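You operate a simulated robot arm through the tools that you are given. There is no shell and no other tool. Be economical: measure what you need, move in short steps, check, and stop when the job is done.

You run a simulated robot arm. Do the job below in one go: nothing can be reset, and whatever is moved stays where it is left.

## Task
Put the bottle that says "cleaner" from the top of the yellow edged table on the top of the drain stand. Shut the right drawer of the lamp table. Take the white pouch from the top of the box table and put it on top of the closed carton there. The order is free. Set down upright: bottle.

The check looks at the end state, three seconds after you hand in, the way a careful person would. Anything else that was tipped, shoved, dropped, spilled or broken makes it a failure.

## Robot
A 6-joint arm with a two-finger gripper on a trunk, on a base that drives. Base frame: it is fixed to the floor where the robot stands at the start and does not move with it; the origin is under the middle of the robot, x ahead of it, y to its left, z up; the surface under the hand at the start is at about z = 86. Lengths are in cm, angles in rad, forces in N, time in s.
With the tool pointing down near the work surface it reaches from about 38 to 86 cm from the robot's upright axis, wherever it stands. Its first joint turns from -2.897 to 2.897 rad. Places, roughly: closed carton (20x15x10 cm) [-100, -860, 90]; right drawer of the lamp table [440, -230, 70]; top of the drain stand [490, 10, 50]; white pouch [-100, -800, 75]. Payload 2.45 kg.
Tool frame: the origin (TCP) lies between the finger pads and is the grasp point; the fingertips stand 2 cm ahead of it; z points along the fingers, y is the line along which they close. Largest opening 14 cm; the body of the gripper starts 16.8 cm behind the TCP.
Orientation is told as [roll, pitch, yaw] about the base's x, y, z axes, in that order, counted from this pose: with the fingers straight down and closing along the base's y, the tool's x points along the base's -x, its y along +y and its z along -z.

## Interface
- The arm moves only by the tool apply_moves. Its argument "commands" is a list of rows, each a list of 3 entries, a list of its own where there are three numbers: the shift along the tool's x, y, z in units of 20 mm (1.0 is 20 mm), then the turn, a rotation vector about the tool's x, y, z in units of 8 degrees (1.0 is 8 degrees), then the opening in per cent of the stroke, from 0 (shut) to 100 (fully open). In form: [[[dx, dy, dz], [wx, wy, wz], fingers], ...]. A call has 1 to 10 rows; each row shifts and turns the commanded pose from where the row before left it, along the tool's axes as they then stand. A call with a number of a shift or a turn outside -1 to 1 is refused whole. A row lasts 0.2 s, in which the tool goes at most 5 cm and 0.15 rad; a call with a longer step from one row to the next is refused whole, and so is a gripper value outside its range. Where a pose cannot be reached the arm comes as near as it can. A force on the tool above 40 N (or 10 N above the force at the start of the call, whichever is more), or a blocked arm, ends the call early, and 0.2 s more pass. Each finger travels about 4.5 cm/s and halts on what it meets, pressing with about 26 N; the grip force reading is that of the motor and also rises with nothing between the fingers. The clock runs only during rows and for 0.2 s after the last one: add rows that do not move to give the fingers time. It gives the time, the measured TCP pose, the force on the tool (base axes), the opening and the grip force at its end, in the units of the frame above (readings bear some noise), with the torque about the TCP (base axes, N m) and any sound that the robot's microphone picked up.
- Cameras (640 x 400 px; columns grow to the right, rows downward): "scene" is now at [7.85, 15.23, 183.61]; the picture's right is [0.16, -0.99, 0.00], its down [-0.84, -0.14, -0.53] and it looks along [0.52, 0.09, -0.85] (base axes); focal length 272 px, centre (320, 200). "wrist" rides on the gripper at [7.8, 1.1, -20.9] in the tool frame; the picture's right is [-0.14, 0.99, 0.00], its down [-0.92, -0.13, -0.37] and it looks along [-0.37, -0.05, 0.93] (tool axes); focal length 280 px, centre (320, 200). There is no depth. A picture from a camera that has moved, and an enlarged one, comes with that camera's place and axes in the base frame and with its lens.
- snapshot(camera): a new picture of that camera. It takes no simulated time.
- lift_body(by): slides the trunk up (or, below 0, down) by that many cm; the arm and the scene camera ride with it, the base frame stays. It gives what a move gives, with no picture.
- drive_base(legs): drives the robot by 1 to 6 legs, each [ahead, left, turn to the left] in cm, cm and rad, along the robot's own axes; the way and the turn of a leg run together, so that a leg with both is an arc; at most 150 cm and 3.142 rad a leg. The arm and the cameras ride along, it lands a little off, and it stops where it bumps. It gives what a move gives.
- aim_head(pan, tilt): turns the head with the scene camera to pan (to the left, within 2.496 rad either way) and tilt (down, from -0.506 to 1.204), counted from straight ahead of the robot. It gives what a move gives.
- inspect(camera, box): a new picture of the part [left, top, right, bottom] of that camera's present view, enlarged. It takes no simulated time.
- hand_in(): hands the job in; it is judged then, once.

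Work in short steps. Places have to be worked out from the pictures, the camera data and where the tool is seen: move nearer, look again, correct. Check each grasp and each placing, and mend what went wrong. You have 165 turns and 128 pictures in all, those below and enlarged ones among them. Open the gripper and draw the arm clear of the work before you hand the job in, unless the task says otherwise; then end with one line.

The tools are called after "Emit:" as a command line: name --argument value ..., lists and objects as JSON in quotes. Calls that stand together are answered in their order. apply_moves: Moves the arm, as the interface text tells. Its arguments: {"type":"object","properties":{"commands":{"type":"array"}},"required":["commands"]} The other tools are called the same way: lift_body (by) slides the trunk up or down; drive_base (legs) drives the base; aim_head (pan, tilt) turns the head that bears the scene camera; snapshot (camera) takes a picture; inspect (camera, box) takes an enlarged picture of a part of a camera's view; hand_in () hands the job in.

At the start:

```text
clock: 0.0
eef_pos: [66.97, 5.94, 114.51]
ee_rot: [0.0, 0.0, 0.0]
contact_force: [0.1, -0.9, 0.8]
moment: [0.01, -0.03, 0.02]
finger_gap: 13.99
grip_force: 0.1
trunk travel left (down, up): [-10.0, 13.0]
robot x, y, heading: [0.05, -0.15, 0.003]
head pan, tilt: [0.164, 1.012]
```

scene: 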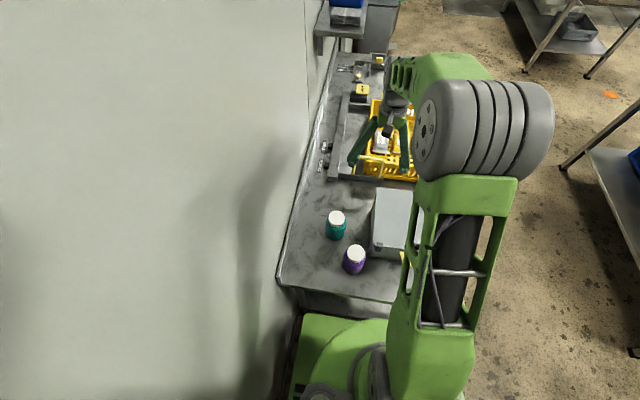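
wrist: 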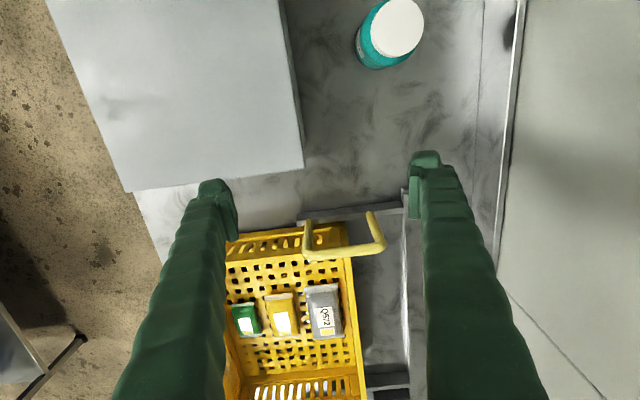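

The arm stands over a workbench with a yellow basket. I look around with the head to find the tables.

Emit:
aim_head --pan 0.0 --tilt 0.3

```text
clock: 1.1
eef_pos: [66.93, 5.86, 114.62]
ee_rot: [-0.002, -0.001, 0.0]
contact_force: [-0.5, 0.3, 0.1]
moment: [0.02, 0.0, -0.02]
finger_gap: 14.0
grip_force: 0.0
trunk travel left (down, up): [-10.0, 13.0]
robot x, y, heading: [-0.02, -0.17, 0.002]
head pan, tilt: [0.0, 0.3]
```

Head is level-ish now; I take a picture ahead.

Emit:
snapshot --camera "scene"

Emit:
aim_head --pan -0.9 --tilt 0.3

Emit:
snapshot --camera "scene"

Emit:
aim_head --pan -1.9 --tilt 0.3

Emit:
snapshot --camera "scene"

```text
125 pictures are left
camera scene: at [10.4, 14.1, 189.64], right [0.0, -1.0, 0.0], down [-0.3, 0.0, -0.95], along [0.95, 0.0, -0.3], focal length 272 px, centre (320, 200)
```

scene: 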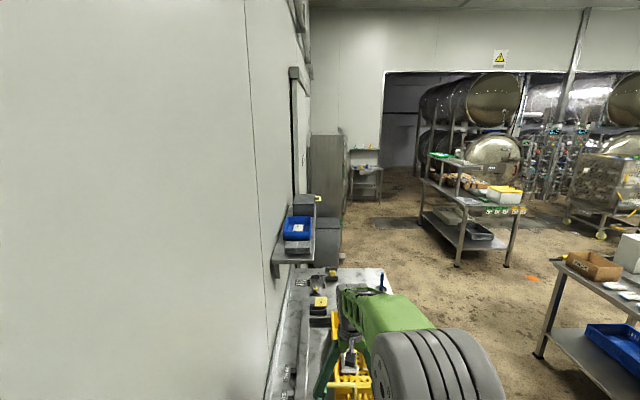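

```text
clock: 2.3
eef_pos: [66.95, 5.89, 114.56]
ee_rot: [-0.001, 0.001, 0.001]
contact_force: [0.2, -0.1, 0.5]
moment: [0.0, 0.02, -0.01]
finger_gap: 14.01
grip_force: 0.0
trunk travel left (down, up): [-10.0, 13.0]
robot x, y, heading: [-0.3, -0.12, -0.001]
head pan, tilt: [-0.901, 0.3]
```

```text
124 pictures are left
camera scene: at [6.86, 6.79, 189.65], right [-0.78, -0.62, 0.0], down [-0.18, 0.23, -0.96], along [0.59, -0.75, -0.3], focal length 272 px, centre (320, 200)
```

scene: 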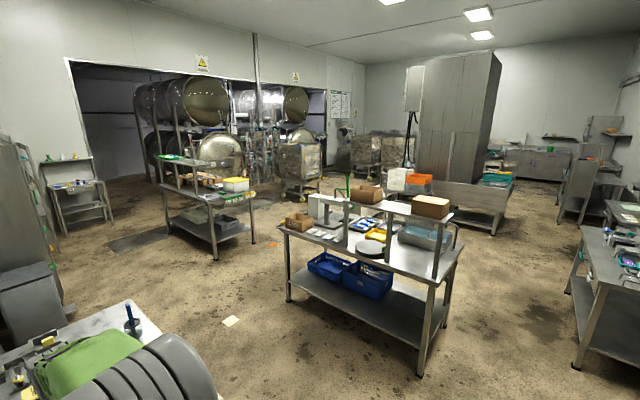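

```text
clock: 3.5
eef_pos: [66.96, 5.96, 114.55]
ee_rot: [0.0, 0.0, -0.001]
contact_force: [-0.2, -0.4, -0.6]
moment: [0.0, 0.02, -0.02]
finger_gap: 13.99
grip_force: 0.0
trunk travel left (down, up): [-10.0, 13.0]
robot x, y, heading: [-0.08, -0.05, -0.003]
head pan, tilt: [-1.901, 0.3]
```

```text
123 pictures are left
camera scene: at [-1.96, 5.26, 189.65], right [-0.95, 0.32, 0.0], down [0.1, 0.28, -0.96], along [-0.31, -0.9, -0.3], focal length 272 px, centre (320, 200)
```

scene: 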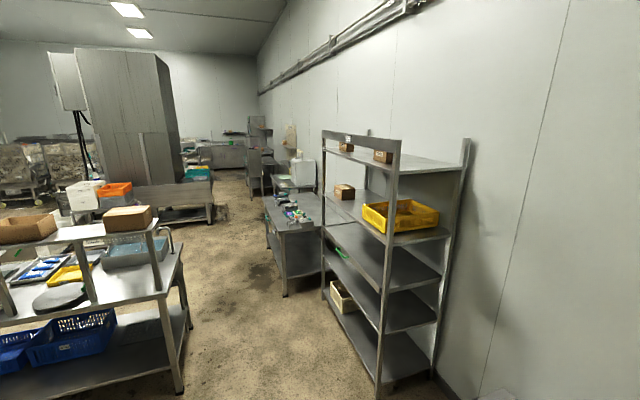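

The box table seems to be in the far right corner, lamp table ahead-right. I zoom in on various parts.

Emit:
inspect --camera "scene" --box '[180, 100, 360, 300]'

Emit:
aim_head --pan -0.5 --tilt 0.35

Emit:
inspect --camera "scene" --box '[220, 80, 480, 242]'

Emit:
inspect --camera "scene" --box '[120, 80, 280, 180]'

Emit:
inspect --camera "scene" --box '[400, 130, 640, 290]'

```text
2.00 times, centred on (270, 200) of scene
camera zoom: at [-1.96, 5.26, 189.65], right [-0.95, 0.32, 0.0], down [0.1, 0.28, -0.96], along [-0.31, -0.9, -0.3], focal length 544 px, centre (420, 200)
```

zoom: 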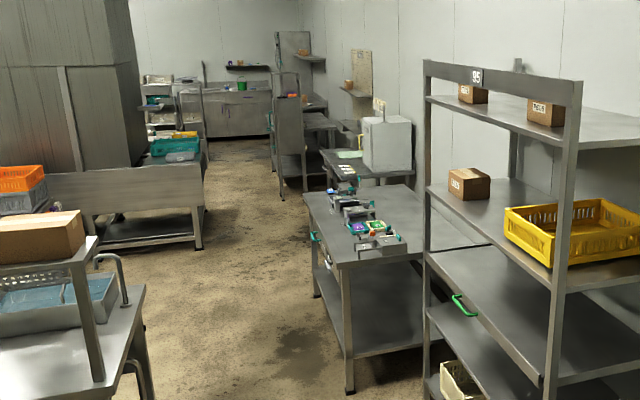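

```text
clock: 5.1
eef_pos: [67.04, 5.91, 114.64]
ee_rot: [-0.001, 0.0, -0.002]
contact_force: [0.1, 0.2, -0.6]
moment: [0.0, 0.0, 0.01]
finger_gap: 14.0
grip_force: 0.0
trunk travel left (down, up): [-10.0, 13.0]
robot x, y, heading: [0.24, -0.06, 0.001]
head pan, tilt: [-0.499, 0.351]
```

```text
2.46 times, centred on (350, 161) of scene
camera zoom: at [9.23, 9.64, 189.17], right [-0.48, -0.88, 0.0], down [-0.3, 0.16, -0.94], along [0.82, -0.45, -0.34], focal length 669 px, centre (246, 296)
```

zoom: 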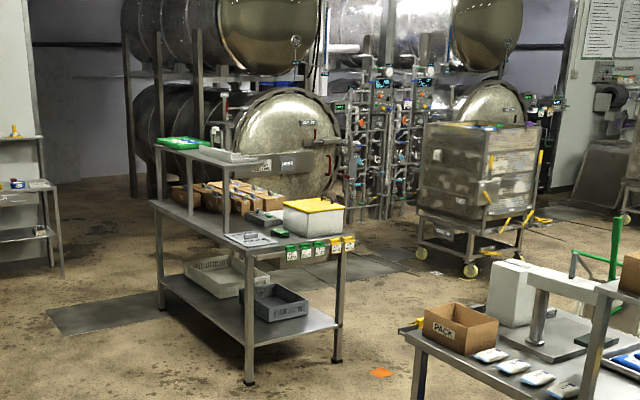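

```text
4.00 times, centred on (200, 130) of scene
camera zoom: at [9.23, 9.64, 189.17], right [-0.48, -0.88, 0.0], down [-0.3, 0.16, -0.94], along [0.82, -0.45, -0.34], focal length 1088 px, centre (800, 480)
```

zoom: 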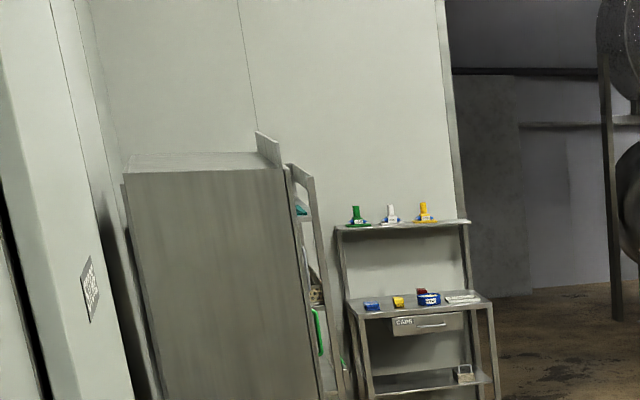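

```text
2.50 times, centred on (520, 210) of scene
camera zoom: at [9.23, 9.64, 189.17], right [-0.48, -0.88, 0.0], down [-0.3, 0.16, -0.94], along [0.82, -0.45, -0.34], focal length 680 px, centre (-180, 175)
```

zoom: 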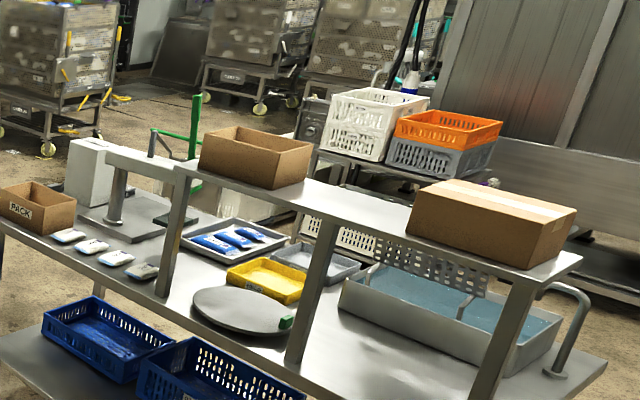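

The table at about x 325–475, y −235…−167 fits the lamp table (drawers on its far side). Now I check whether the bench in front of me is yellow-edged, and look at its bottles.

Emit:
aim_head --pan -0.1 --tilt 0.9

Emit:
inspect --camera "scene" --box '[160, 0, 480, 200]'

Emit:
aim_head --pan -2.4 --tilt 0.4

Emit:
snapshot --camera "scene"

Emit:
inspect --camera "scene" --box '[40, 0, 140, 200]'

Emit:
aim_head --pan 2.0 --tilt 0.4

Emit:
snapshot --camera "scene"

```text
clock: 6.0
eef_pos: [67.04, 5.92, 114.55]
ee_rot: [0.001, -0.001, -0.001]
contact_force: [0.0, -0.5, 0.1]
moment: [0.02, 0.0, 0.0]
finger_gap: 14.01
grip_force: 0.1
trunk travel left (down, up): [-10.0, 13.0]
robot x, y, heading: [-0.09, 0.37, -0.001]
head pan, tilt: [-0.099, 0.901]
```

```text
2.00 times, centred on (320, 100) of scene
camera zoom: at [8.57, 13.34, 184.43], right [-0.1, -0.99, 0.0], down [-0.78, 0.08, -0.62], along [0.62, -0.06, -0.78], focal length 544 px, centre (320, 400)
```

zoom: 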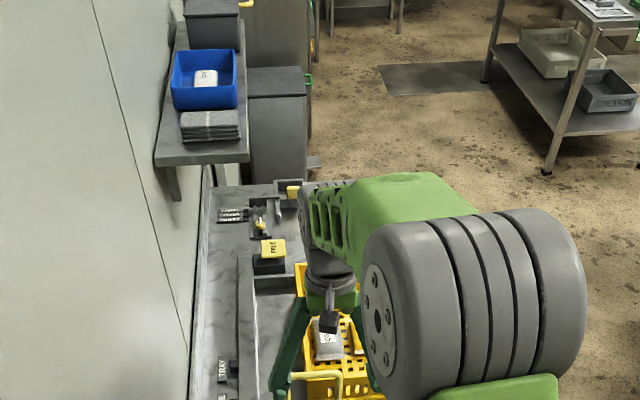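

```text
clock: 8.2
eef_pos: [67.02, 5.95, 114.53]
ee_rot: [0.0, -0.001, 0.0]
contact_force: [0.2, 0.4, 0.1]
moment: [0.01, 0.0, -0.03]
finger_gap: 13.99
grip_force: 0.0
trunk travel left (down, up): [-10.0, 13.0]
robot x, y, heading: [0.4, -0.22, 0.001]
head pan, tilt: [-2.4, 0.4]
```

```text
117 pictures are left
camera scene: at [-5.77, 7.84, 188.72], right [-0.68, 0.74, 0.0], down [0.29, 0.26, -0.92], along [-0.68, -0.62, -0.39], focal length 272 px, centre (320, 200)
```

scene: 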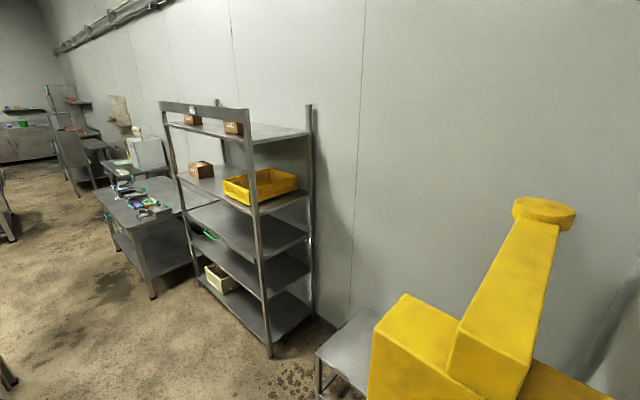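

```text
2.00 times, centred on (90, 100) of scene
camera zoom: at [-5.77, 7.84, 188.72], right [-0.68, 0.74, 0.0], down [0.29, 0.26, -0.92], along [-0.68, -0.62, -0.39], focal length 544 px, centre (780, 400)
```

zoom: 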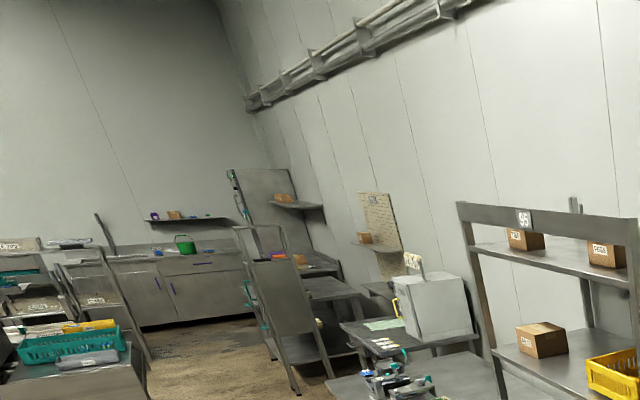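

```text
clock: 11.7
eef_pos: [67.03, 5.89, 114.53]
ee_rot: [-0.001, 0.0, 0.0]
contact_force: [0.8, 0.4, -0.7]
moment: [0.05, -0.02, 0.01]
finger_gap: 13.98
grip_force: 0.1
trunk travel left (down, up): [-10.0, 13.0]
robot x, y, heading: [0.22, -0.06, 0.002]
head pan, tilt: [2.0, 0.4]
```

```text
115 pictures are left
camera scene: at [-2.79, 22.52, 188.72], right [0.91, 0.42, 0.0], down [0.16, -0.35, -0.92], along [-0.38, 0.84, -0.39], focal length 272 px, centre (320, 200)
```

scene: 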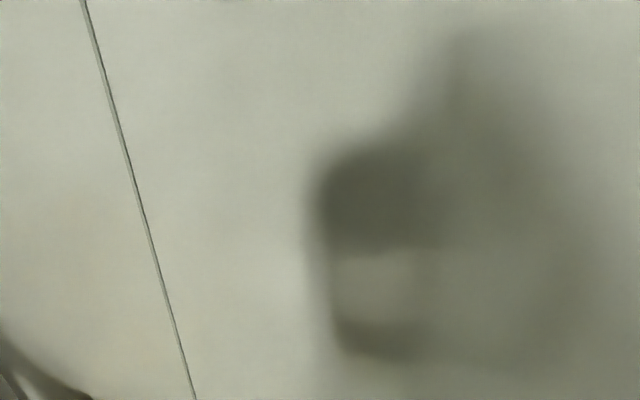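

Only wall on the left. I check the near bench closely: bottle labels and edges.

Emit:
aim_head --pan 0.164 --tilt 1.1

Emit:
inspect --camera "scene" --box '[260, 120, 460, 245]'

Emit:
drive_base --legs '[[0, -60, 0]]'

Emit:
aim_head --pan 0.6 --tilt 0.7

Emit:
snapshot --camera "scene"

```text
clock: 13.5
eef_pos: [67.0, 5.87, 114.69]
ee_rot: [0.0, 0.0, 0.0]
contact_force: [-0.4, 1.0, 0.0]
moment: [-0.01, -0.02, -0.03]
finger_gap: 13.97
grip_force: 0.0
trunk travel left (down, up): [-10.0, 13.0]
robot x, y, heading: [0.13, 0.17, -0.003]
head pan, tilt: [0.164, 1.1]
```

```text
3.20 times, centred on (360, 182) of scene
camera zoom: at [7.29, 15.14, 183.04], right [0.16, -0.99, 0.0], down [-0.88, -0.15, -0.45], along [0.45, 0.07, -0.89], focal length 870 px, centre (192, 256)
```

zoom: 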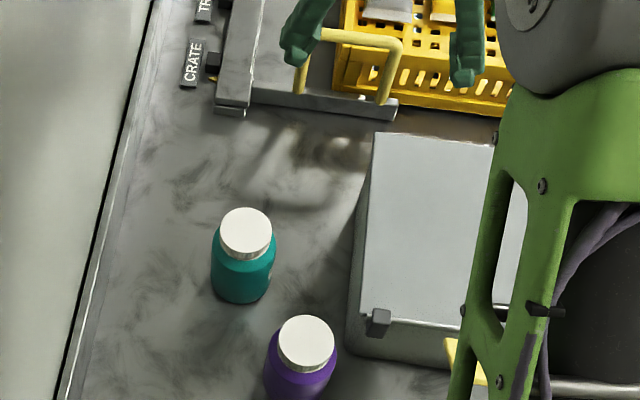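

```text
clock: 19.2
eef_pos: [66.4, -54.81, 114.53]
ee_rot: [0.001, 0.0, -0.022]
contact_force: [0.0, 0.2, 0.3]
moment: [-0.01, 0.01, -0.03]
finger_gap: 14.0
grip_force: 0.0
trunk travel left (down, up): [-10.0, 13.0]
robot x, y, heading: [-0.57, -59.23, -0.02]
head pan, tilt: [0.164, 1.1]
```

```text
clock: 20.1
eef_pos: [66.48, -54.78, 114.52]
ee_rot: [-0.001, 0.001, -0.023]
contact_force: [0.3, -0.6, -0.2]
moment: [-0.01, -0.02, 0.0]
finger_gap: 14.03
grip_force: 0.0
trunk travel left (down, up): [-10.0, 13.0]
robot x, y, heading: [-0.8, -59.19, -0.023]
head pan, tilt: [0.6, 0.7]
```

```text
113 pictures are left
camera scene: at [7.82, -40.4, 186.03], right [0.54, -0.84, 0.0], down [-0.54, -0.35, -0.76], along [0.64, 0.42, -0.64], focal length 272 px, centre (320, 200)
```

scene: 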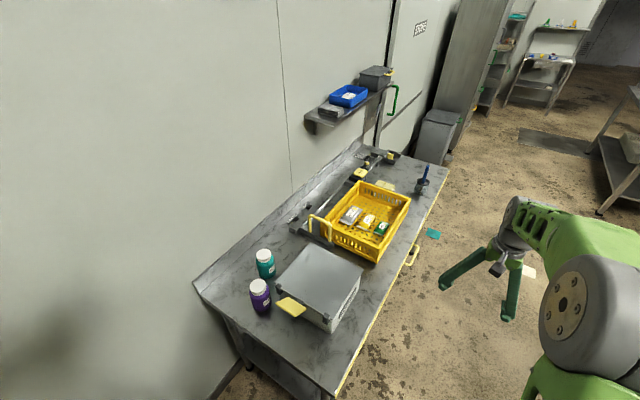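

The near bench is edged in yellow tape along its front. I read the bottle labels.

Emit:
inspect --camera "scene" --box '[220, 230, 380, 330]'

Emit:
inspect --camera "scene" --box '[330, 140, 490, 240]'

Emit:
inspect --camera "scene" --box '[460, 0, 640, 112]'

```text
4.00 times, centred on (300, 280) of scene
camera zoom: at [7.82, -40.4, 186.03], right [0.54, -0.84, 0.0], down [-0.54, -0.35, -0.76], along [0.64, 0.42, -0.64], focal length 1088 px, centre (400, -120)
```

zoom: 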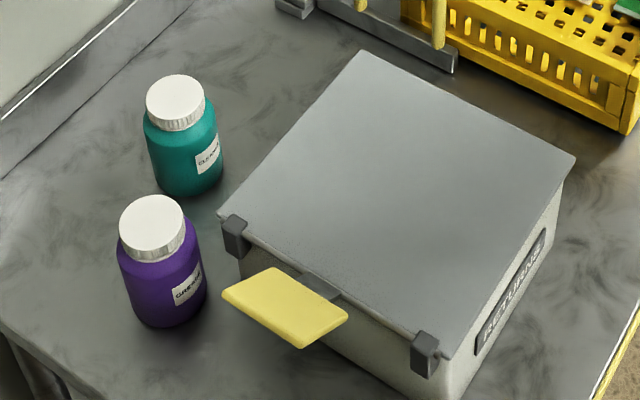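

```text
4.00 times, centred on (410, 190) of scene
camera zoom: at [7.82, -40.4, 186.03], right [0.54, -0.84, 0.0], down [-0.54, -0.35, -0.76], along [0.64, 0.42, -0.64], focal length 1088 px, centre (-40, 240)
```

zoom: 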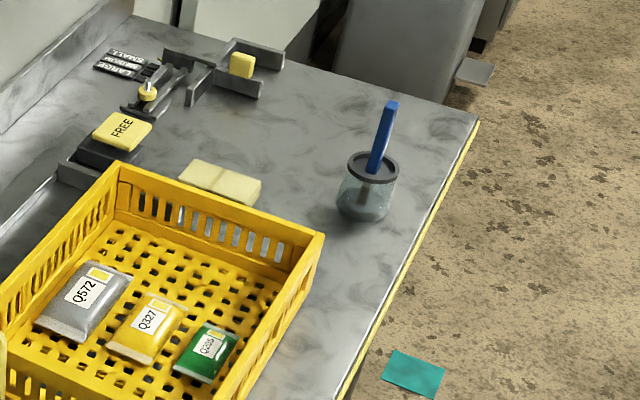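

```text
3.56 times, centred on (550, 56) of scene
camera zoom: at [7.82, -40.4, 186.03], right [0.54, -0.84, 0.0], down [-0.54, -0.35, -0.76], along [0.64, 0.42, -0.64], focal length 967 px, centre (-498, 712)
```

zoom: 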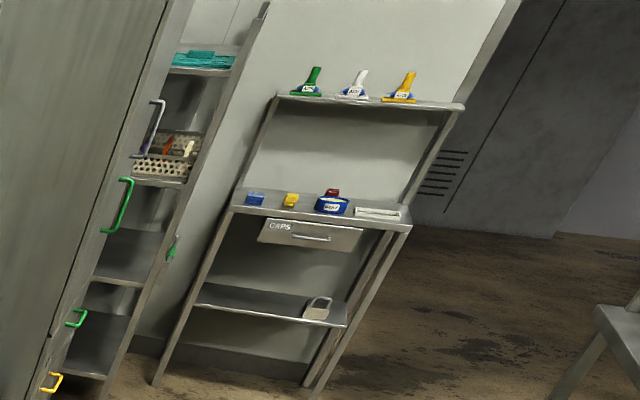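

Teal seems to read "CLEANER", purple "GREASE…". I zoom harder to be sure.

Emit:
inspect --camera "scene" --box '[248, 240, 280, 320]'

Emit:
inspect --camera "scene" --box '[262, 262, 278, 274]'

```text
5.00 times, centred on (264, 280) of scene
camera zoom: at [7.82, -40.4, 186.03], right [0.54, -0.84, 0.0], down [-0.54, -0.35, -0.76], along [0.64, 0.42, -0.64], focal length 1360 px, centre (600, -200)
```

zoom: 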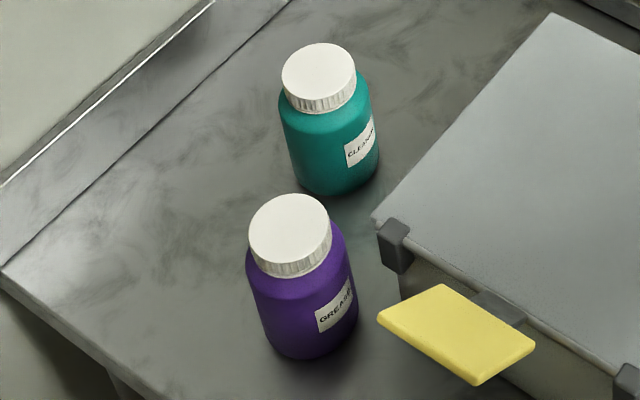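

```text
16.00 times, centred on (270, 268) of scene
camera zoom: at [7.82, -40.4, 186.03], right [0.54, -0.84, 0.0], down [-0.54, -0.35, -0.76], along [0.64, 0.42, -0.64], focal length 4351 px, centre (1120, -888)
```

zoom: 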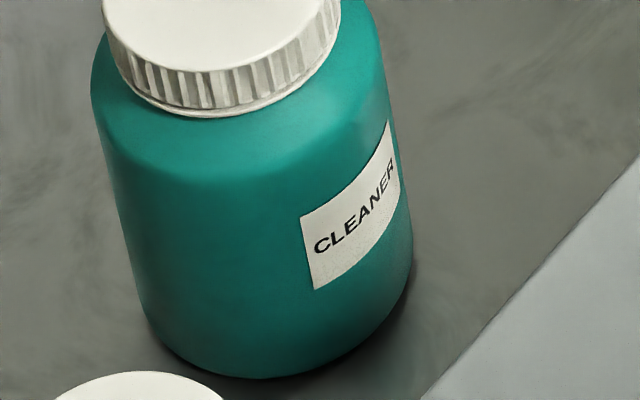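

Teal is the CLEANER bottle, at about (53.5, 16.5), ~13 tall, 7 wide. I drive back to the bench and steer the gripper over it.

Emit:
drive_base --legs '[[0, 52, 0.023]]'

```text
clock: 25.1
eef_pos: [66.52, -1.25, 114.54]
ee_rot: [0.0, 0.0, 0.01]
contact_force: [0.7, -0.6, 0.0]
moment: [0.01, -0.01, 0.0]
finger_gap: 14.0
grip_force: 0.1
trunk travel left (down, up): [-10.0, 13.0]
robot x, y, heading: [-0.34, -7.83, 0.011]
head pan, tilt: [0.6, 0.7]
```

Moving the TCP above the bottle at the present height.

Emit:
apply_moves --commands '[[[0.72, 0.98, 0], [0, 0, 0], 100], [[0.72, 0.98, 0], [0, 0, 0], 100], [[0.72, 0.98, 0], [0, 0, 0], 100], [[0.72, 0.98, 0], [0, 0, 0], 100], [[0.72, 0.98, 0], [0, 0, 0], 100], [[0.72, 0.98, 0], [0, 0, 0], 100], [[0.72, 0.98, 0], [0, 0, 0], 100], [[0.72, 0.98, 0], [0, 0, 0], 100], [[0.72, 0.98, 0], [0, 0, 0], 100]]'

Emit:
snapshot --camera "wrist"

Emit:
snapshot --camera "scene"

```text
clock: 27.1
eef_pos: [53.45, 16.39, 114.72]
ee_rot: [-0.001, 0.0, 0.009]
contact_force: [0.9, -0.1, -0.6]
moment: [-0.04, 0.02, 0.0]
finger_gap: 14.0
grip_force: 0.1
trunk travel left (down, up): [-10.0, 13.0]
robot x, y, heading: [-0.38, -7.96, 0.009]
head pan, tilt: [0.6, 0.7]
```

```text
107 pictures are left
camera wrist: at [45.59, 17.4, 135.5], right [0.13, 0.99, 0.0], down [0.92, -0.12, 0.37], along [0.37, -0.05, -0.93], focal length 280 px, centre (320, 200)
```

wrist: 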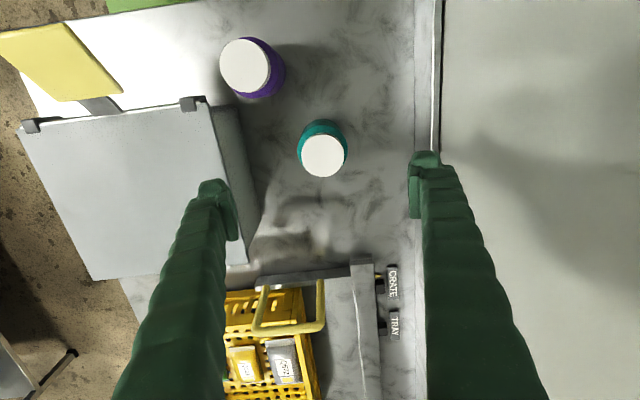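

```text
106 pictures are left
camera scene: at [7.5, 11.22, 186.03], right [0.57, -0.82, 0.0], down [-0.53, -0.37, -0.77], along [0.63, 0.44, -0.64], focal length 272 px, centre (320, 200)
```

scene: 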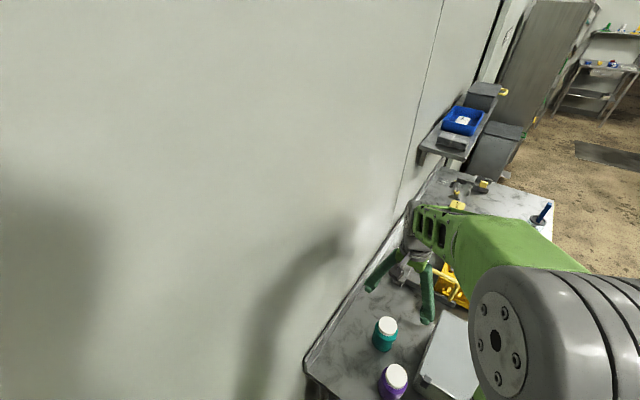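

The wrist view confirms the bottle at (53.6, 16.6). Descending straight down around it.

Emit:
apply_moves --commands '[[[0, 0.1, 1], [0, 0, 0], 100], [[0, 0, 1], [0, 0, 0], 100], [[0, 0, 1], [0, 0, 0], 100], [[0, 0, 1], [0, 0, 0], 100], [[0, 0, 1], [0, 0, 0], 100], [[0, 0, 1], [0, 0, 0], 100], [[0, 0, 1], [0, 0, 0], 100]]'

Emit:
snapshot --camera "wrist"

```text
clock: 28.7
eef_pos: [53.39, 16.76, 100.29]
ee_rot: [0.0, 0.001, 0.011]
contact_force: [-0.3, 0.3, -0.4]
moment: [-0.01, 0.03, 0.0]
finger_gap: 13.99
grip_force: 0.0
trunk travel left (down, up): [-10.0, 13.0]
robot x, y, heading: [-0.58, -7.71, 0.013]
head pan, tilt: [0.6, 0.7]
```

```text
105 pictures are left
camera wrist: at [45.65, 17.61, 121.21], right [0.13, 0.99, 0.0], down [0.92, -0.12, 0.37], along [0.37, -0.05, -0.93], focal length 280 px, centre (320, 200)
```

wrist: 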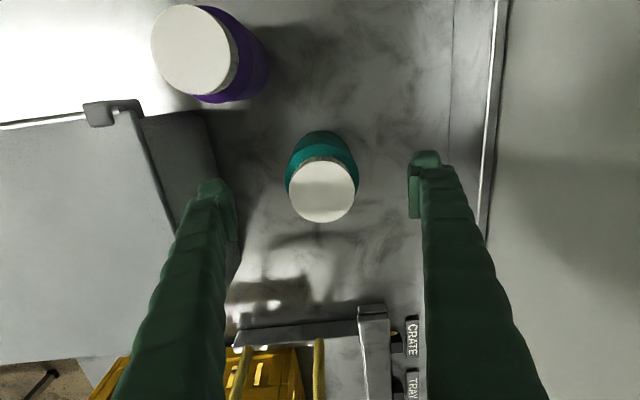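

Bottle is centred at (53.9, 16.7). Lowering to z≈92 and closing.

Emit:
apply_moves --commands '[[[-0.2, 0, 1], [0, 0, 0], 100], [[0, 0, 1], [0, 0, 0], 100], [[0, 0, 1], [0, 0, 0], 100], [[0, 0, 1], [0, 0, 0], 100], [[0, 0, 0], [0, 0, 0], 40], [[0, 0, 0], [0, 0, 0], 40], [[0, 0, 0], [0, 0, 0], 40], [[0, 0, 0], [0, 0, 0], 40], [[0, 0, 0], [0, 0, 0], 40]]'

Emit:
snapshot --camera "wrist"

```text
clock: 30.7
eef_pos: [53.69, 16.5, 92.48]
ee_rot: [0.001, 0.001, 0.011]
contact_force: [0.3, 1.6, 2.0]
moment: [-0.04, 0.02, 0.08]
finger_gap: 7.77
grip_force: 26.2
trunk travel left (down, up): [-10.0, 13.0]
robot x, y, heading: [-0.17, -7.92, 0.014]
head pan, tilt: [0.6, 0.7]
```

```text
104 pictures are left
camera wrist: at [45.93, 17.5, 113.36], right [0.13, 0.99, 0.0], down [0.92, -0.12, 0.37], along [0.37, -0.05, -0.93], focal length 280 px, centre (320, 200)
```

wrist: 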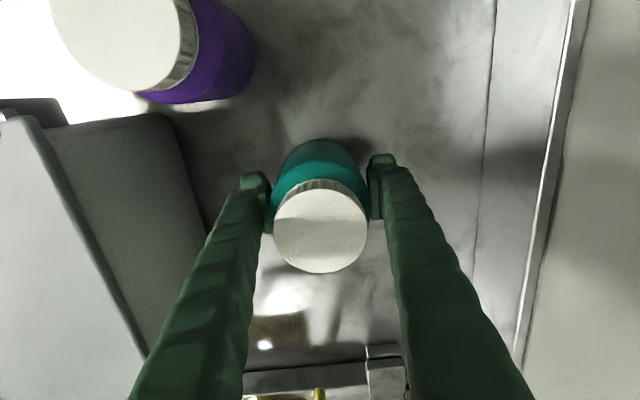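

Gripped (7.8 cm wide, 26 N). Lifting clear.

Emit:
apply_moves --commands '[[[0, 0, 0], [0, 0, 0], 30], [[0, 0, -0.5], [0, 0, 0], 30], [[0, 0, -1], [0, 0, 0], 30], [[0, 0, -1], [0, 0, 0], 30], [[0, 0, -1], [0, 0, 0], 30], [[0, 0, -1], [0, 0, 0], 30], [[0, 0, -1], [0, 0, 0], 30], [[0, 0, -1], [0, 0, 0], 30], [[0, 0, -1], [0, 0, 0], 30], [[0, 0, -1], [0, 0, 0], 30]]'

Emit:
apply_moves --commands '[[[0, 0, -1], [0, 0, 0], 30], [[0, 0, -1], [0, 0, 0], 30], [[0, 0, -1], [0, 0, 0], 30], [[0, -1, 0], [0, 0, 0], 30], [[0, -1, 0], [0, 0, 0], 30], [[0, -1, 0], [0, 0, 0], 30], [[0, -1, 0], [0, 0, 0], 30], [[0, -1, 0], [0, 0, 0], 30]]'

Emit:
snapshot --camera "wrist"

```text
clock: 32.9
eef_pos: [54.01, 16.43, 109.74]
ee_rot: [0.0, 0.0, 0.011]
contact_force: [-0.2, 0.6, -4.1]
moment: [0.0, 0.0, 0.0]
finger_gap: 6.2
grip_force: 25.8
trunk travel left (down, up): [-10.0, 13.0]
robot x, y, heading: [-0.67, -7.6, 0.009]
head pan, tilt: [0.6, 0.7]
```

```text
clock: 34.7
eef_pos: [54.09, 6.51, 115.49]
ee_rot: [0.0, 0.001, 0.011]
contact_force: [-0.2, -0.8, -3.6]
moment: [0.02, -0.03, -0.03]
finger_gap: 6.14
grip_force: 25.8
trunk travel left (down, up): [-10.0, 13.0]
robot x, y, heading: [-0.57, -7.64, 0.011]
head pan, tilt: [0.6, 0.7]
```

```text
103 pictures are left
camera wrist: at [46.2, 7.44, 136.38], right [0.13, 0.99, 0.0], down [0.92, -0.12, 0.37], along [0.37, -0.05, -0.93], focal length 280 px, centre (320, 200)
```

wrist: 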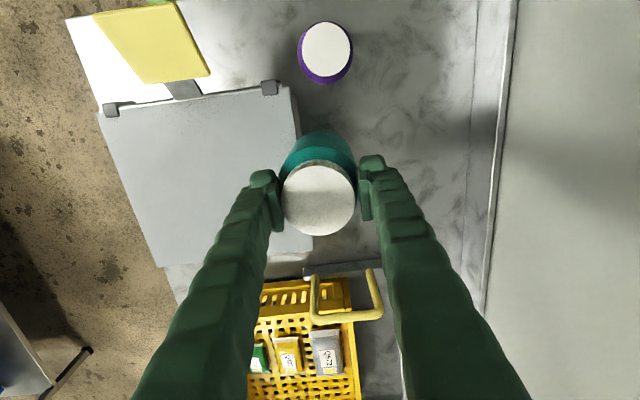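

The cap now looks lower relative to the fingers — the bottle may have slipped down to the cap. I look from the side with the scene camera.

Emit:
inspect --camera "wrist" --box '[240, 110, 400, 260]'

Emit:
aim_head --pan 0.25 --tilt 0.9

Emit:
snapshot --camera "scene"

```text
2.67 times, centred on (320, 185) of wrist
camera zoom: at [46.2, 7.44, 136.38], right [0.13, 0.99, 0.0], down [0.92, -0.12, 0.37], along [0.37, -0.05, -0.93], focal length 748 px, centre (320, 240)
```

zoom: 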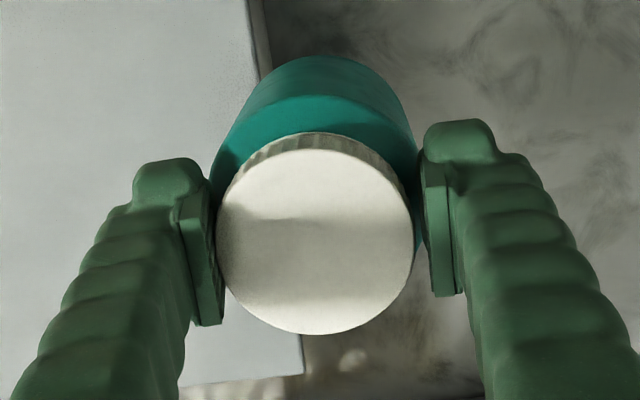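

```text
clock: 35.5
eef_pos: [54.06, 6.58, 115.46]
ee_rot: [0.002, -0.001, 0.01]
contact_force: [0.4, 0.4, -4.7]
moment: [-0.03, 0.03, -0.02]
finger_gap: 6.09
grip_force: 25.9
trunk travel left (down, up): [-10.0, 13.0]
robot x, y, heading: [-0.19, -7.77, 0.006]
head pan, tilt: [0.25, 0.901]
```

```text
101 pictures are left
camera scene: at [7.91, 8.27, 184.42], right [0.26, -0.97, 0.0], down [-0.76, -0.2, -0.62], along [0.6, 0.16, -0.78], focal length 272 px, centre (320, 200)
```

scene: 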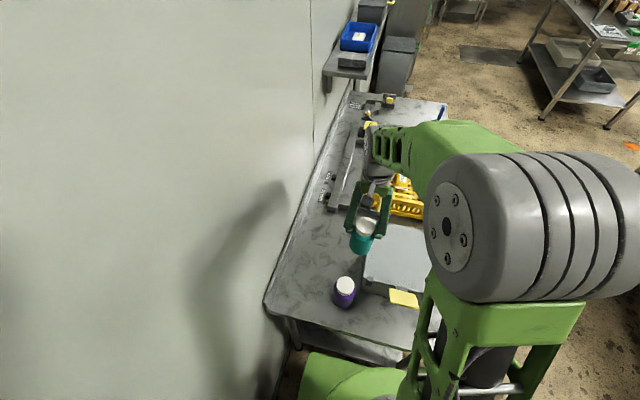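

It's held only high near the cap and the gap is creeping. I carry it back over the clear table spot and set it down to regrasp properly.

Emit:
apply_moves --commands '[[[0, 1, 0], [0, 0, 0], 30], [[0, 1, 0], [0, 0, 0], 30], [[0, 1, 0], [0, 0, 0], 30], [[0, 1, 0], [0, 0, 0], 30], [[0, 1, 0.5], [0, 0, 0], 30], [[0, 0, 1], [0, 0, 0], 30], [[0, 0, 1], [0, 0, 0], 30], [[0, 0, 1], [0, 0, 0], 30], [[0, 0, 1], [0, 0, 0], 30]]'

Emit:
inspect --camera "scene" --box '[300, 180, 420, 320]'

```text
clock: 37.5
eef_pos: [53.86, 16.54, 106.45]
ee_rot: [-0.001, 0.001, 0.01]
contact_force: [-0.6, 1.9, -4.8]
moment: [-0.01, 0.02, 0.0]
finger_gap: 6.01
grip_force: 25.5
trunk travel left (down, up): [-10.0, 13.0]
robot x, y, heading: [-0.36, -7.91, 0.009]
head pan, tilt: [0.25, 0.901]
```

```text
2.86 times, centred on (360, 250) of scene
camera zoom: at [7.94, 8.28, 184.41], right [0.26, -0.97, 0.0], down [-0.76, -0.2, -0.62], along [0.6, 0.16, -0.78], focal length 777 px, centre (206, 57)
```

zoom: 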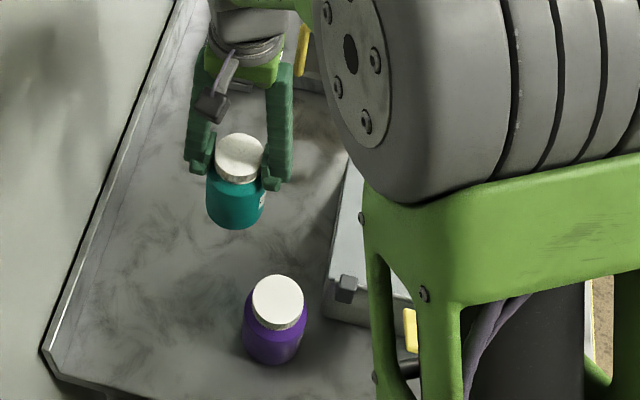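

Bottle hangs upright, still inching. Continue down gently to contact.

Emit:
apply_moves --commands '[[[0, 0, 1], [0, 0, 0], 30], [[0, 0, 1], [0, 0, 0], 30], [[0, 0, 1], [0, 0, 0], 30], [[0, 0, 0.5], [0, 0, 0], 30]]'

Emit:
inspect --camera "scene" --box '[300, 180, 420, 320]'

```text
clock: 38.5
eef_pos: [53.95, 16.37, 99.65]
ee_rot: [0.001, -0.001, 0.01]
contact_force: [0.0, -0.4, -3.7]
moment: [0.0, -0.01, -0.02]
finger_gap: 5.96
grip_force: 26.7
trunk travel left (down, up): [-10.0, 13.0]
robot x, y, heading: [-0.65, -7.91, 0.008]
head pan, tilt: [0.25, 0.901]
```

```text
2.86 times, centred on (360, 250) of scene
camera zoom: at [7.93, 8.28, 184.41], right [0.26, -0.97, 0.0], down [-0.76, -0.2, -0.62], along [0.6, 0.16, -0.78], focal length 777 px, centre (206, 57)
```

zoom: 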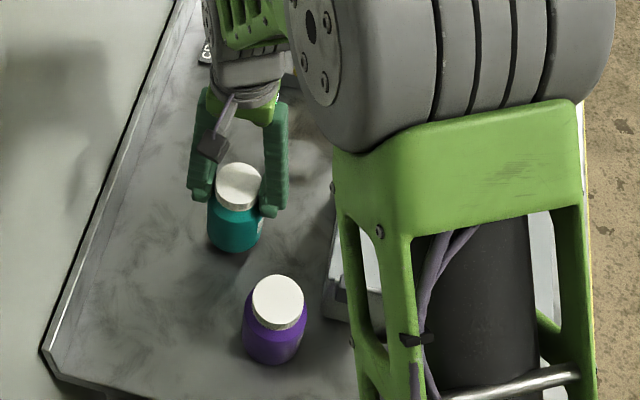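

Not yet in contact (weight still −3.7 N). Small steps down until the force rises.

Emit:
apply_moves --commands '[[[0, 0, 0.3], [0, 0, 0], 30], [[0, 0, 0.3], [0, 0, 0], 30], [[0, 0, 0.3], [0, 0, 0], 30], [[0, 0, 0.3], [0, 0, 0], 30]]'

```text
clock: 39.5
eef_pos: [53.81, 16.52, 97.41]
ee_rot: [0.002, -0.003, 0.012]
contact_force: [-2.3, -1.4, 24.3]
moment: [-1.09, 0.17, -0.07]
finger_gap: 5.84
grip_force: 26.1
trunk travel left (down, up): [-10.0, 13.0]
robot x, y, heading: [-0.23, -7.71, 0.014]
head pan, tilt: [0.25, 0.901]
```

Contact at z≈97.4. Release, lower to z≈91.5 and regrip with time to close fully.

Emit:
apply_moves --commands '[[[0, 0, -0.1], [0, 0, 0], 30], [[0, 0, 0], [0, 0, 0], 100], [[0, 0, 0], [0, 0, 0], 100], [[0, 0, 0], [0, 0, 0], 100], [[0, 0, 0], [0, 0, 0], 100], [[0, 0, 0], [0, 0, 0], 100], [[0, 0, 0], [0, 0, 0], 100]]'

Emit:
snapshot --camera "wrist"

```text
clock: 41.1
eef_pos: [53.86, 16.58, 97.44]
ee_rot: [0.001, 0.0, 0.01]
contact_force: [0.0, -1.5, 0.3]
moment: [0.02, 0.01, 0.03]
finger_gap: 14.0
grip_force: 0.1
trunk travel left (down, up): [-10.0, 13.0]
robot x, y, heading: [-0.36, -7.77, 0.01]
head pan, tilt: [0.25, 0.901]
```

```text
98 pictures are left
camera wrist: at [45.99, 17.42, 118.23], right [0.13, 0.99, 0.0], down [0.92, -0.12, 0.37], along [0.37, -0.05, -0.93], focal length 280 px, centre (320, 200)
```

wrist: 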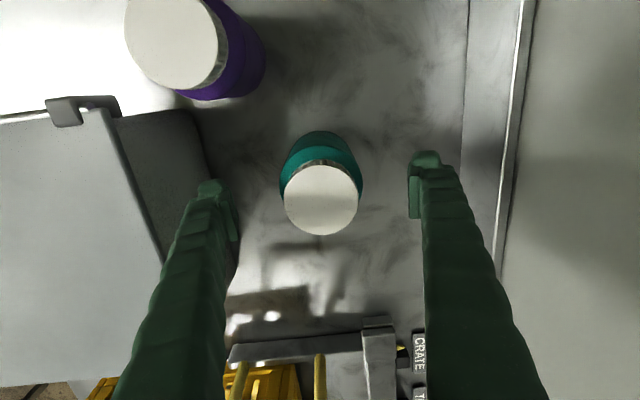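

Bottle stands upright and centred. Lower 6 cm and close with long dwell.

Emit:
apply_moves --commands '[[[0, 0, 1], [0, 0, 0], 100], [[0, 0, 1], [0, 0, 0], 100], [[0, 0, 1], [0, 0, 0], 100], [[0, 0, 0], [0, 0, 0], 100]]'

Emit:
apply_moves --commands '[[[0, 0, 0], [0, 0, 0], 20], [[0, 0, 0], [0, 0, 0], 20], [[0, 0, 0], [0, 0, 0], 20], [[0, 0, 0], [0, 0, 0], 20], [[0, 0, 0], [0, 0, 0], 20], [[0, 0, 0], [0, 0, 0], 20], [[0, 0, 0], [0, 0, 0], 20], [[0, 0, 0], [0, 0, 0], 20]]'

Emit:
inspect --camera "wrist" --box '[240, 110, 400, 290]'

```text
clock: 42.1
eef_pos: [53.58, 16.35, 91.47]
ee_rot: [-0.001, 0.001, 0.011]
contact_force: [-0.5, 0.1, 0.8]
moment: [0.02, 0.01, -0.01]
finger_gap: 14.01
grip_force: 0.1
trunk travel left (down, up): [-10.0, 13.0]
robot x, y, heading: [-0.26, -7.97, 0.012]
head pan, tilt: [0.25, 0.901]
```

```text
clock: 43.9
eef_pos: [53.53, 16.46, 91.41]
ee_rot: [0.0, 0.001, 0.012]
contact_force: [0.7, 1.6, 3.4]
moment: [-0.02, 0.0, -0.07]
finger_gap: 7.71
grip_force: 25.9
trunk travel left (down, up): [-10.0, 13.0]
robot x, y, heading: [-0.14, -7.85, 0.009]
head pan, tilt: [0.25, 0.901]
```

```text
2.22 times, centred on (320, 200) of wrist
camera zoom: at [45.78, 17.35, 112.29], right [0.13, 0.99, 0.0], down [0.92, -0.12, 0.37], along [0.37, -0.05, -0.93], focal length 623 px, centre (320, 200)
```

zoom: 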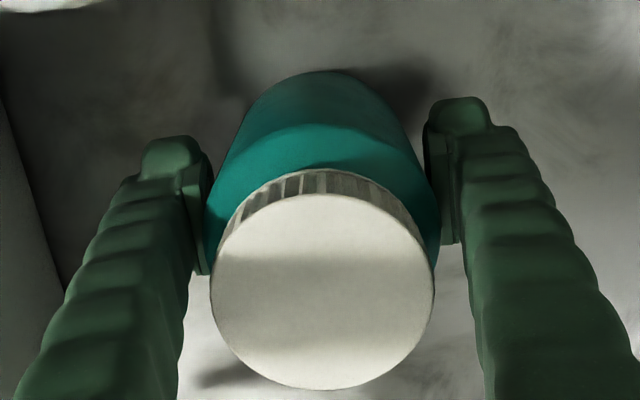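

Full contact at 7.7 cm, so the bottle is slippery. I lift very slowly and watch for slipping.

Emit:
apply_moves --commands '[[[0, 0, -0.05], [0, 0, 0], 0], [[0, 0, -0.1], [0, 0, 0], 0], [[0, 0, -0.15], [0, 0, 0], 0], [[0, 0, -0.2], [0, 0, 0], 0], [[0, 0, -0.25], [0, 0, 0], 0], [[0, 0, -0.25], [0, 0, 0], 0]]'

Emit:
inspect --camera "wrist" --box '[240, 110, 400, 290]'

```text
clock: 45.3
eef_pos: [53.63, 16.5, 93.41]
ee_rot: [0.0, 0.001, 0.01]
contact_force: [-0.1, -0.7, -4.1]
moment: [-0.01, 0.02, 0.01]
finger_gap: 7.76
grip_force: 25.9
trunk travel left (down, up): [-10.0, 13.0]
robot x, y, heading: [-0.21, -7.72, 0.008]
head pan, tilt: [0.25, 0.901]
```

```text
2.22 times, centred on (320, 200) of wrist
camera zoom: at [45.94, 17.5, 114.27], right [0.13, 0.99, 0.0], down [0.92, -0.12, 0.37], along [0.37, -0.05, -0.93], focal length 623 px, centre (320, 200)
```

zoom: 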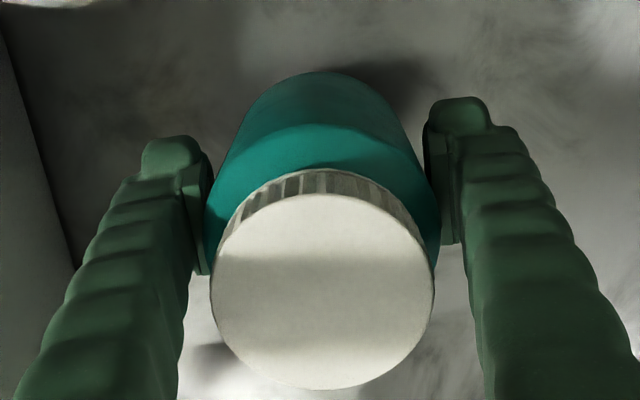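

No slip now. I continue to raise smoothly and check again.

Emit:
apply_moves --commands '[[[0, 0, -0.2], [0, 0, 0], 0], [[0, 0, -0.3], [0, 0, 0], 0], [[0, 0, -0.4], [0, 0, 0], 0], [[0, 0, -0.5], [0, 0, 0], 0], [[0, 0, -0.5], [0, 0, 0], 0], [[0, 0, -0.5], [0, 0, 0], 0], [[0, 0, -0.5], [0, 0, 0], 0], [[0, 0, -0.5], [0, 0, 0], 0], [[0, 0, -0.5], [0, 0, 0], 0], [[0, 0, -0.4], [0, 0, 0], 0]]'

Emit:
inspect --camera "wrist" --box '[240, 110, 400, 290]'

```text
clock: 47.5
eef_pos: [53.92, 16.49, 101.96]
ee_rot: [0.0, 0.001, 0.01]
contact_force: [0.2, 0.2, -4.2]
moment: [0.03, 0.03, 0.02]
finger_gap: 7.75
grip_force: 26.2
trunk travel left (down, up): [-10.0, 13.0]
robot x, y, heading: [0.03, -7.81, 0.011]
head pan, tilt: [0.25, 0.901]
```

```text
2.22 times, centred on (320, 200) of wrist
camera zoom: at [46.03, 17.41, 122.81], right [0.13, 0.99, 0.0], down [0.92, -0.12, 0.37], along [0.37, -0.05, -0.93], focal length 623 px, centre (320, 200)
```

zoom: 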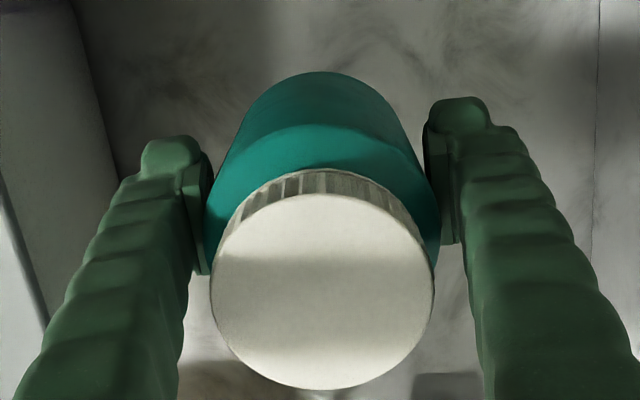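

Firm grip. Raise further to ~114 gently.

Emit:
apply_moves --commands '[[[0, 0, -0.3], [0, 0, 0], 0], [[0, 0, -0.5], [0, 0, 0], 0], [[0, 0, -0.7], [0, 0, 0], 0], [[0, 0, -0.8], [0, 0, 0], 0], [[0, 0, -0.8], [0, 0, 0], 0], [[0, 0, -0.8], [0, 0, 0], 0], [[0, 0, -0.8], [0, 0, 0], 0], [[0, 0, -0.8], [0, 0, 0], 0], [[0, 0, -0.6], [0, 0, 0], 0], [[0, 0, -0.3], [0, 0, 0], 0]]'

Emit:
drive_base --legs '[[0, -60, 0]]'

Emit:
snapshot --camera "wrist"

```text
clock: 49.7
eef_pos: [53.82, 16.32, 114.95]
ee_rot: [0.0, -0.001, 0.011]
contact_force: [0.3, 0.4, -4.1]
moment: [0.01, 0.0, 0.0]
finger_gap: 7.74
grip_force: 26.0
trunk travel left (down, up): [-10.0, 13.0]
robot x, y, heading: [-0.27, -7.53, 0.011]
head pan, tilt: [0.25, 0.901]
```

```text
clock: 55.5
eef_pos: [54.19, -46.29, 114.84]
ee_rot: [-0.001, 0.002, -0.02]
contact_force: [0.3, -0.4, -4.2]
moment: [0.01, -0.02, -0.04]
finger_gap: 7.73
grip_force: 26.2
trunk travel left (down, up): [-10.0, 13.0]
robot x, y, heading: [-0.39, -68.8, -0.02]
head pan, tilt: [0.25, 0.901]
```

```text
94 pictures are left
camera wrist: at [46.34, -45.07, 135.68], right [0.16, 0.99, 0.0], down [0.92, -0.15, 0.37], along [0.36, -0.06, -0.93], focal length 280 px, centre (320, 200)
```

wrist: 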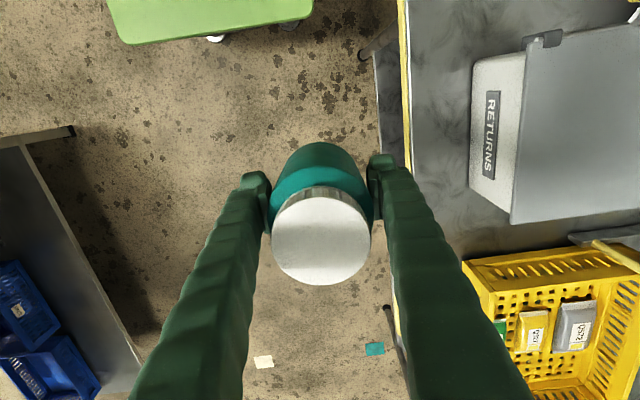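

Bottle held and clear of the bench. I look ahead for the route.

Emit:
aim_head --pan 0.0 --tilt 0.45

Emit:
snapshot --camera "scene"

```text
clock: 56.4
eef_pos: [54.07, -46.23, 114.86]
ee_rot: [0.0, 0.0, -0.021]
contact_force: [-0.6, -0.2, -5.2]
moment: [-0.01, -0.02, 0.04]
finger_gap: 7.73
grip_force: 26.3
trunk travel left (down, up): [-10.0, 13.0]
robot x, y, heading: [-0.92, -68.75, -0.02]
head pan, tilt: [0.0, 0.45]
```

```text
93 pictures are left
camera scene: at [9.89, -54.86, 188.24], right [-0.02, -1.0, 0.0], down [-0.44, 0.01, -0.9], along [0.9, -0.02, -0.44], focal length 272 px, centre (320, 200)
```

scene: 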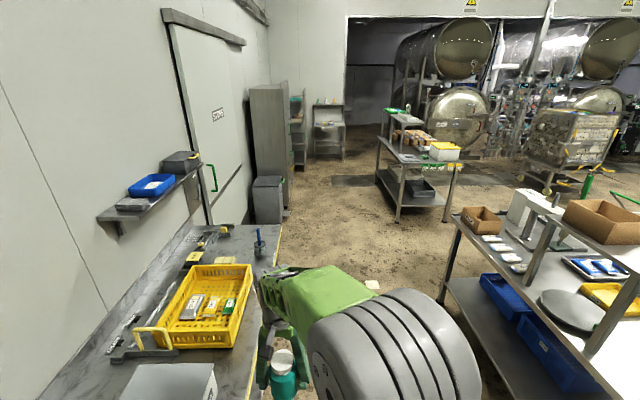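

I swing the hand to the centre line before driving along the bench.

Emit:
apply_moves --commands '[[[0, -0.5, 0], [0, 0, 0], 0], [[0, -0.8, 0], [0, 0, 0], 0], [[0, -1, 0], [0, 0, 0], 0], [[0, -1, 0], [0, 0, 0], 0], [[0, -1, 0], [0, 0, 0], 0], [[0, -1, 0], [0, 0, 0], 0], [[0, -1, 0], [0, 0, 0], 0], [[0, -1, 0], [0, 0, 0], 0], [[0, -1, 0], [0, 0, 0], 0], [[0, -0.7, 0], [0, 0, 0], 0]]'

Emit:
drive_base --legs '[[20, -5, 0.02], [140, 0, 0]]'

Emit:
aim_head --pan 0.2 --tilt 0.4

Emit:
snapshot --camera "scene"

```text
clock: 58.6
eef_pos: [53.7, -64.41, 114.78]
ee_rot: [0.001, -0.001, -0.022]
contact_force: [0.5, -0.4, -4.4]
moment: [0.01, 0.03, -0.02]
finger_gap: 7.74
grip_force: 25.9
trunk travel left (down, up): [-10.0, 13.0]
robot x, y, heading: [-0.37, -68.8, -0.021]
head pan, tilt: [0.0, 0.45]
```

```text
clock: 66.8
eef_pos: [213.49, -66.08, 114.83]
ee_rot: [0.0, 0.001, 0.02]
contact_force: [-0.7, -0.1, -3.7]
moment: [-0.02, 0.03, 0.01]
finger_gap: 7.73
grip_force: 25.7
trunk travel left (down, up): [-10.0, 13.0]
robot x, y, heading: [158.87, -72.68, 0.023]
head pan, tilt: [0.0, 0.45]
```

```text
clock: 67.6
eef_pos: [213.45, -66.06, 114.75]
ee_rot: [-0.001, 0.0, 0.02]
contact_force: [-0.8, 0.0, -5.3]
moment: [-0.03, 0.09, -0.01]
finger_gap: 7.72
grip_force: 26.0
trunk travel left (down, up): [-10.0, 13.0]
robot x, y, heading: [159.17, -73.13, 0.02]
head pan, tilt: [0.201, 0.4]
```

```text
92 pictures are left
camera scene: at [169.16, -56.51, 188.72], right [0.22, -0.98, 0.0], down [-0.38, -0.09, -0.92], along [0.9, 0.2, -0.39], focal length 272 px, centre (320, 200)
```

scene: 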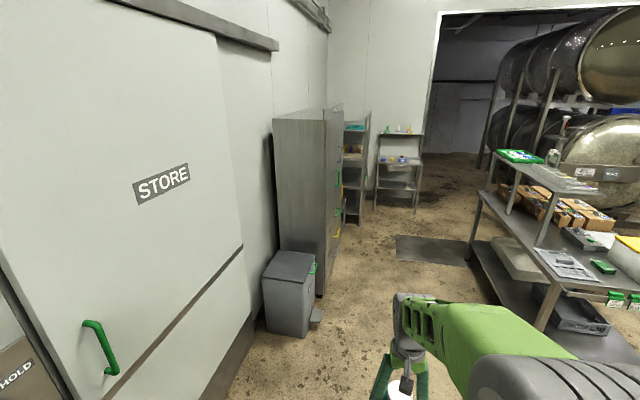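

I zoom on the region near the expected drain stand (around pixel 330–370).

Emit:
inspect --camera "scene" --box '[300, 100, 440, 250]'

```text
2.67 times, centred on (370, 175) of scene
camera zoom: at [169.16, -56.51, 188.72], right [0.22, -0.98, 0.0], down [-0.38, -0.09, -0.92], along [0.9, 0.2, -0.39], focal length 725 px, centre (187, 267)
```

zoom: 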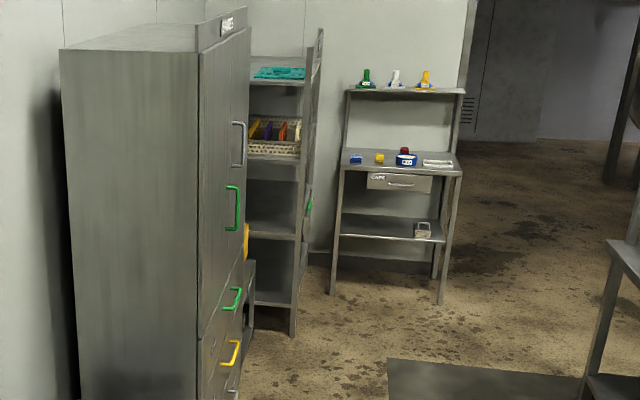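

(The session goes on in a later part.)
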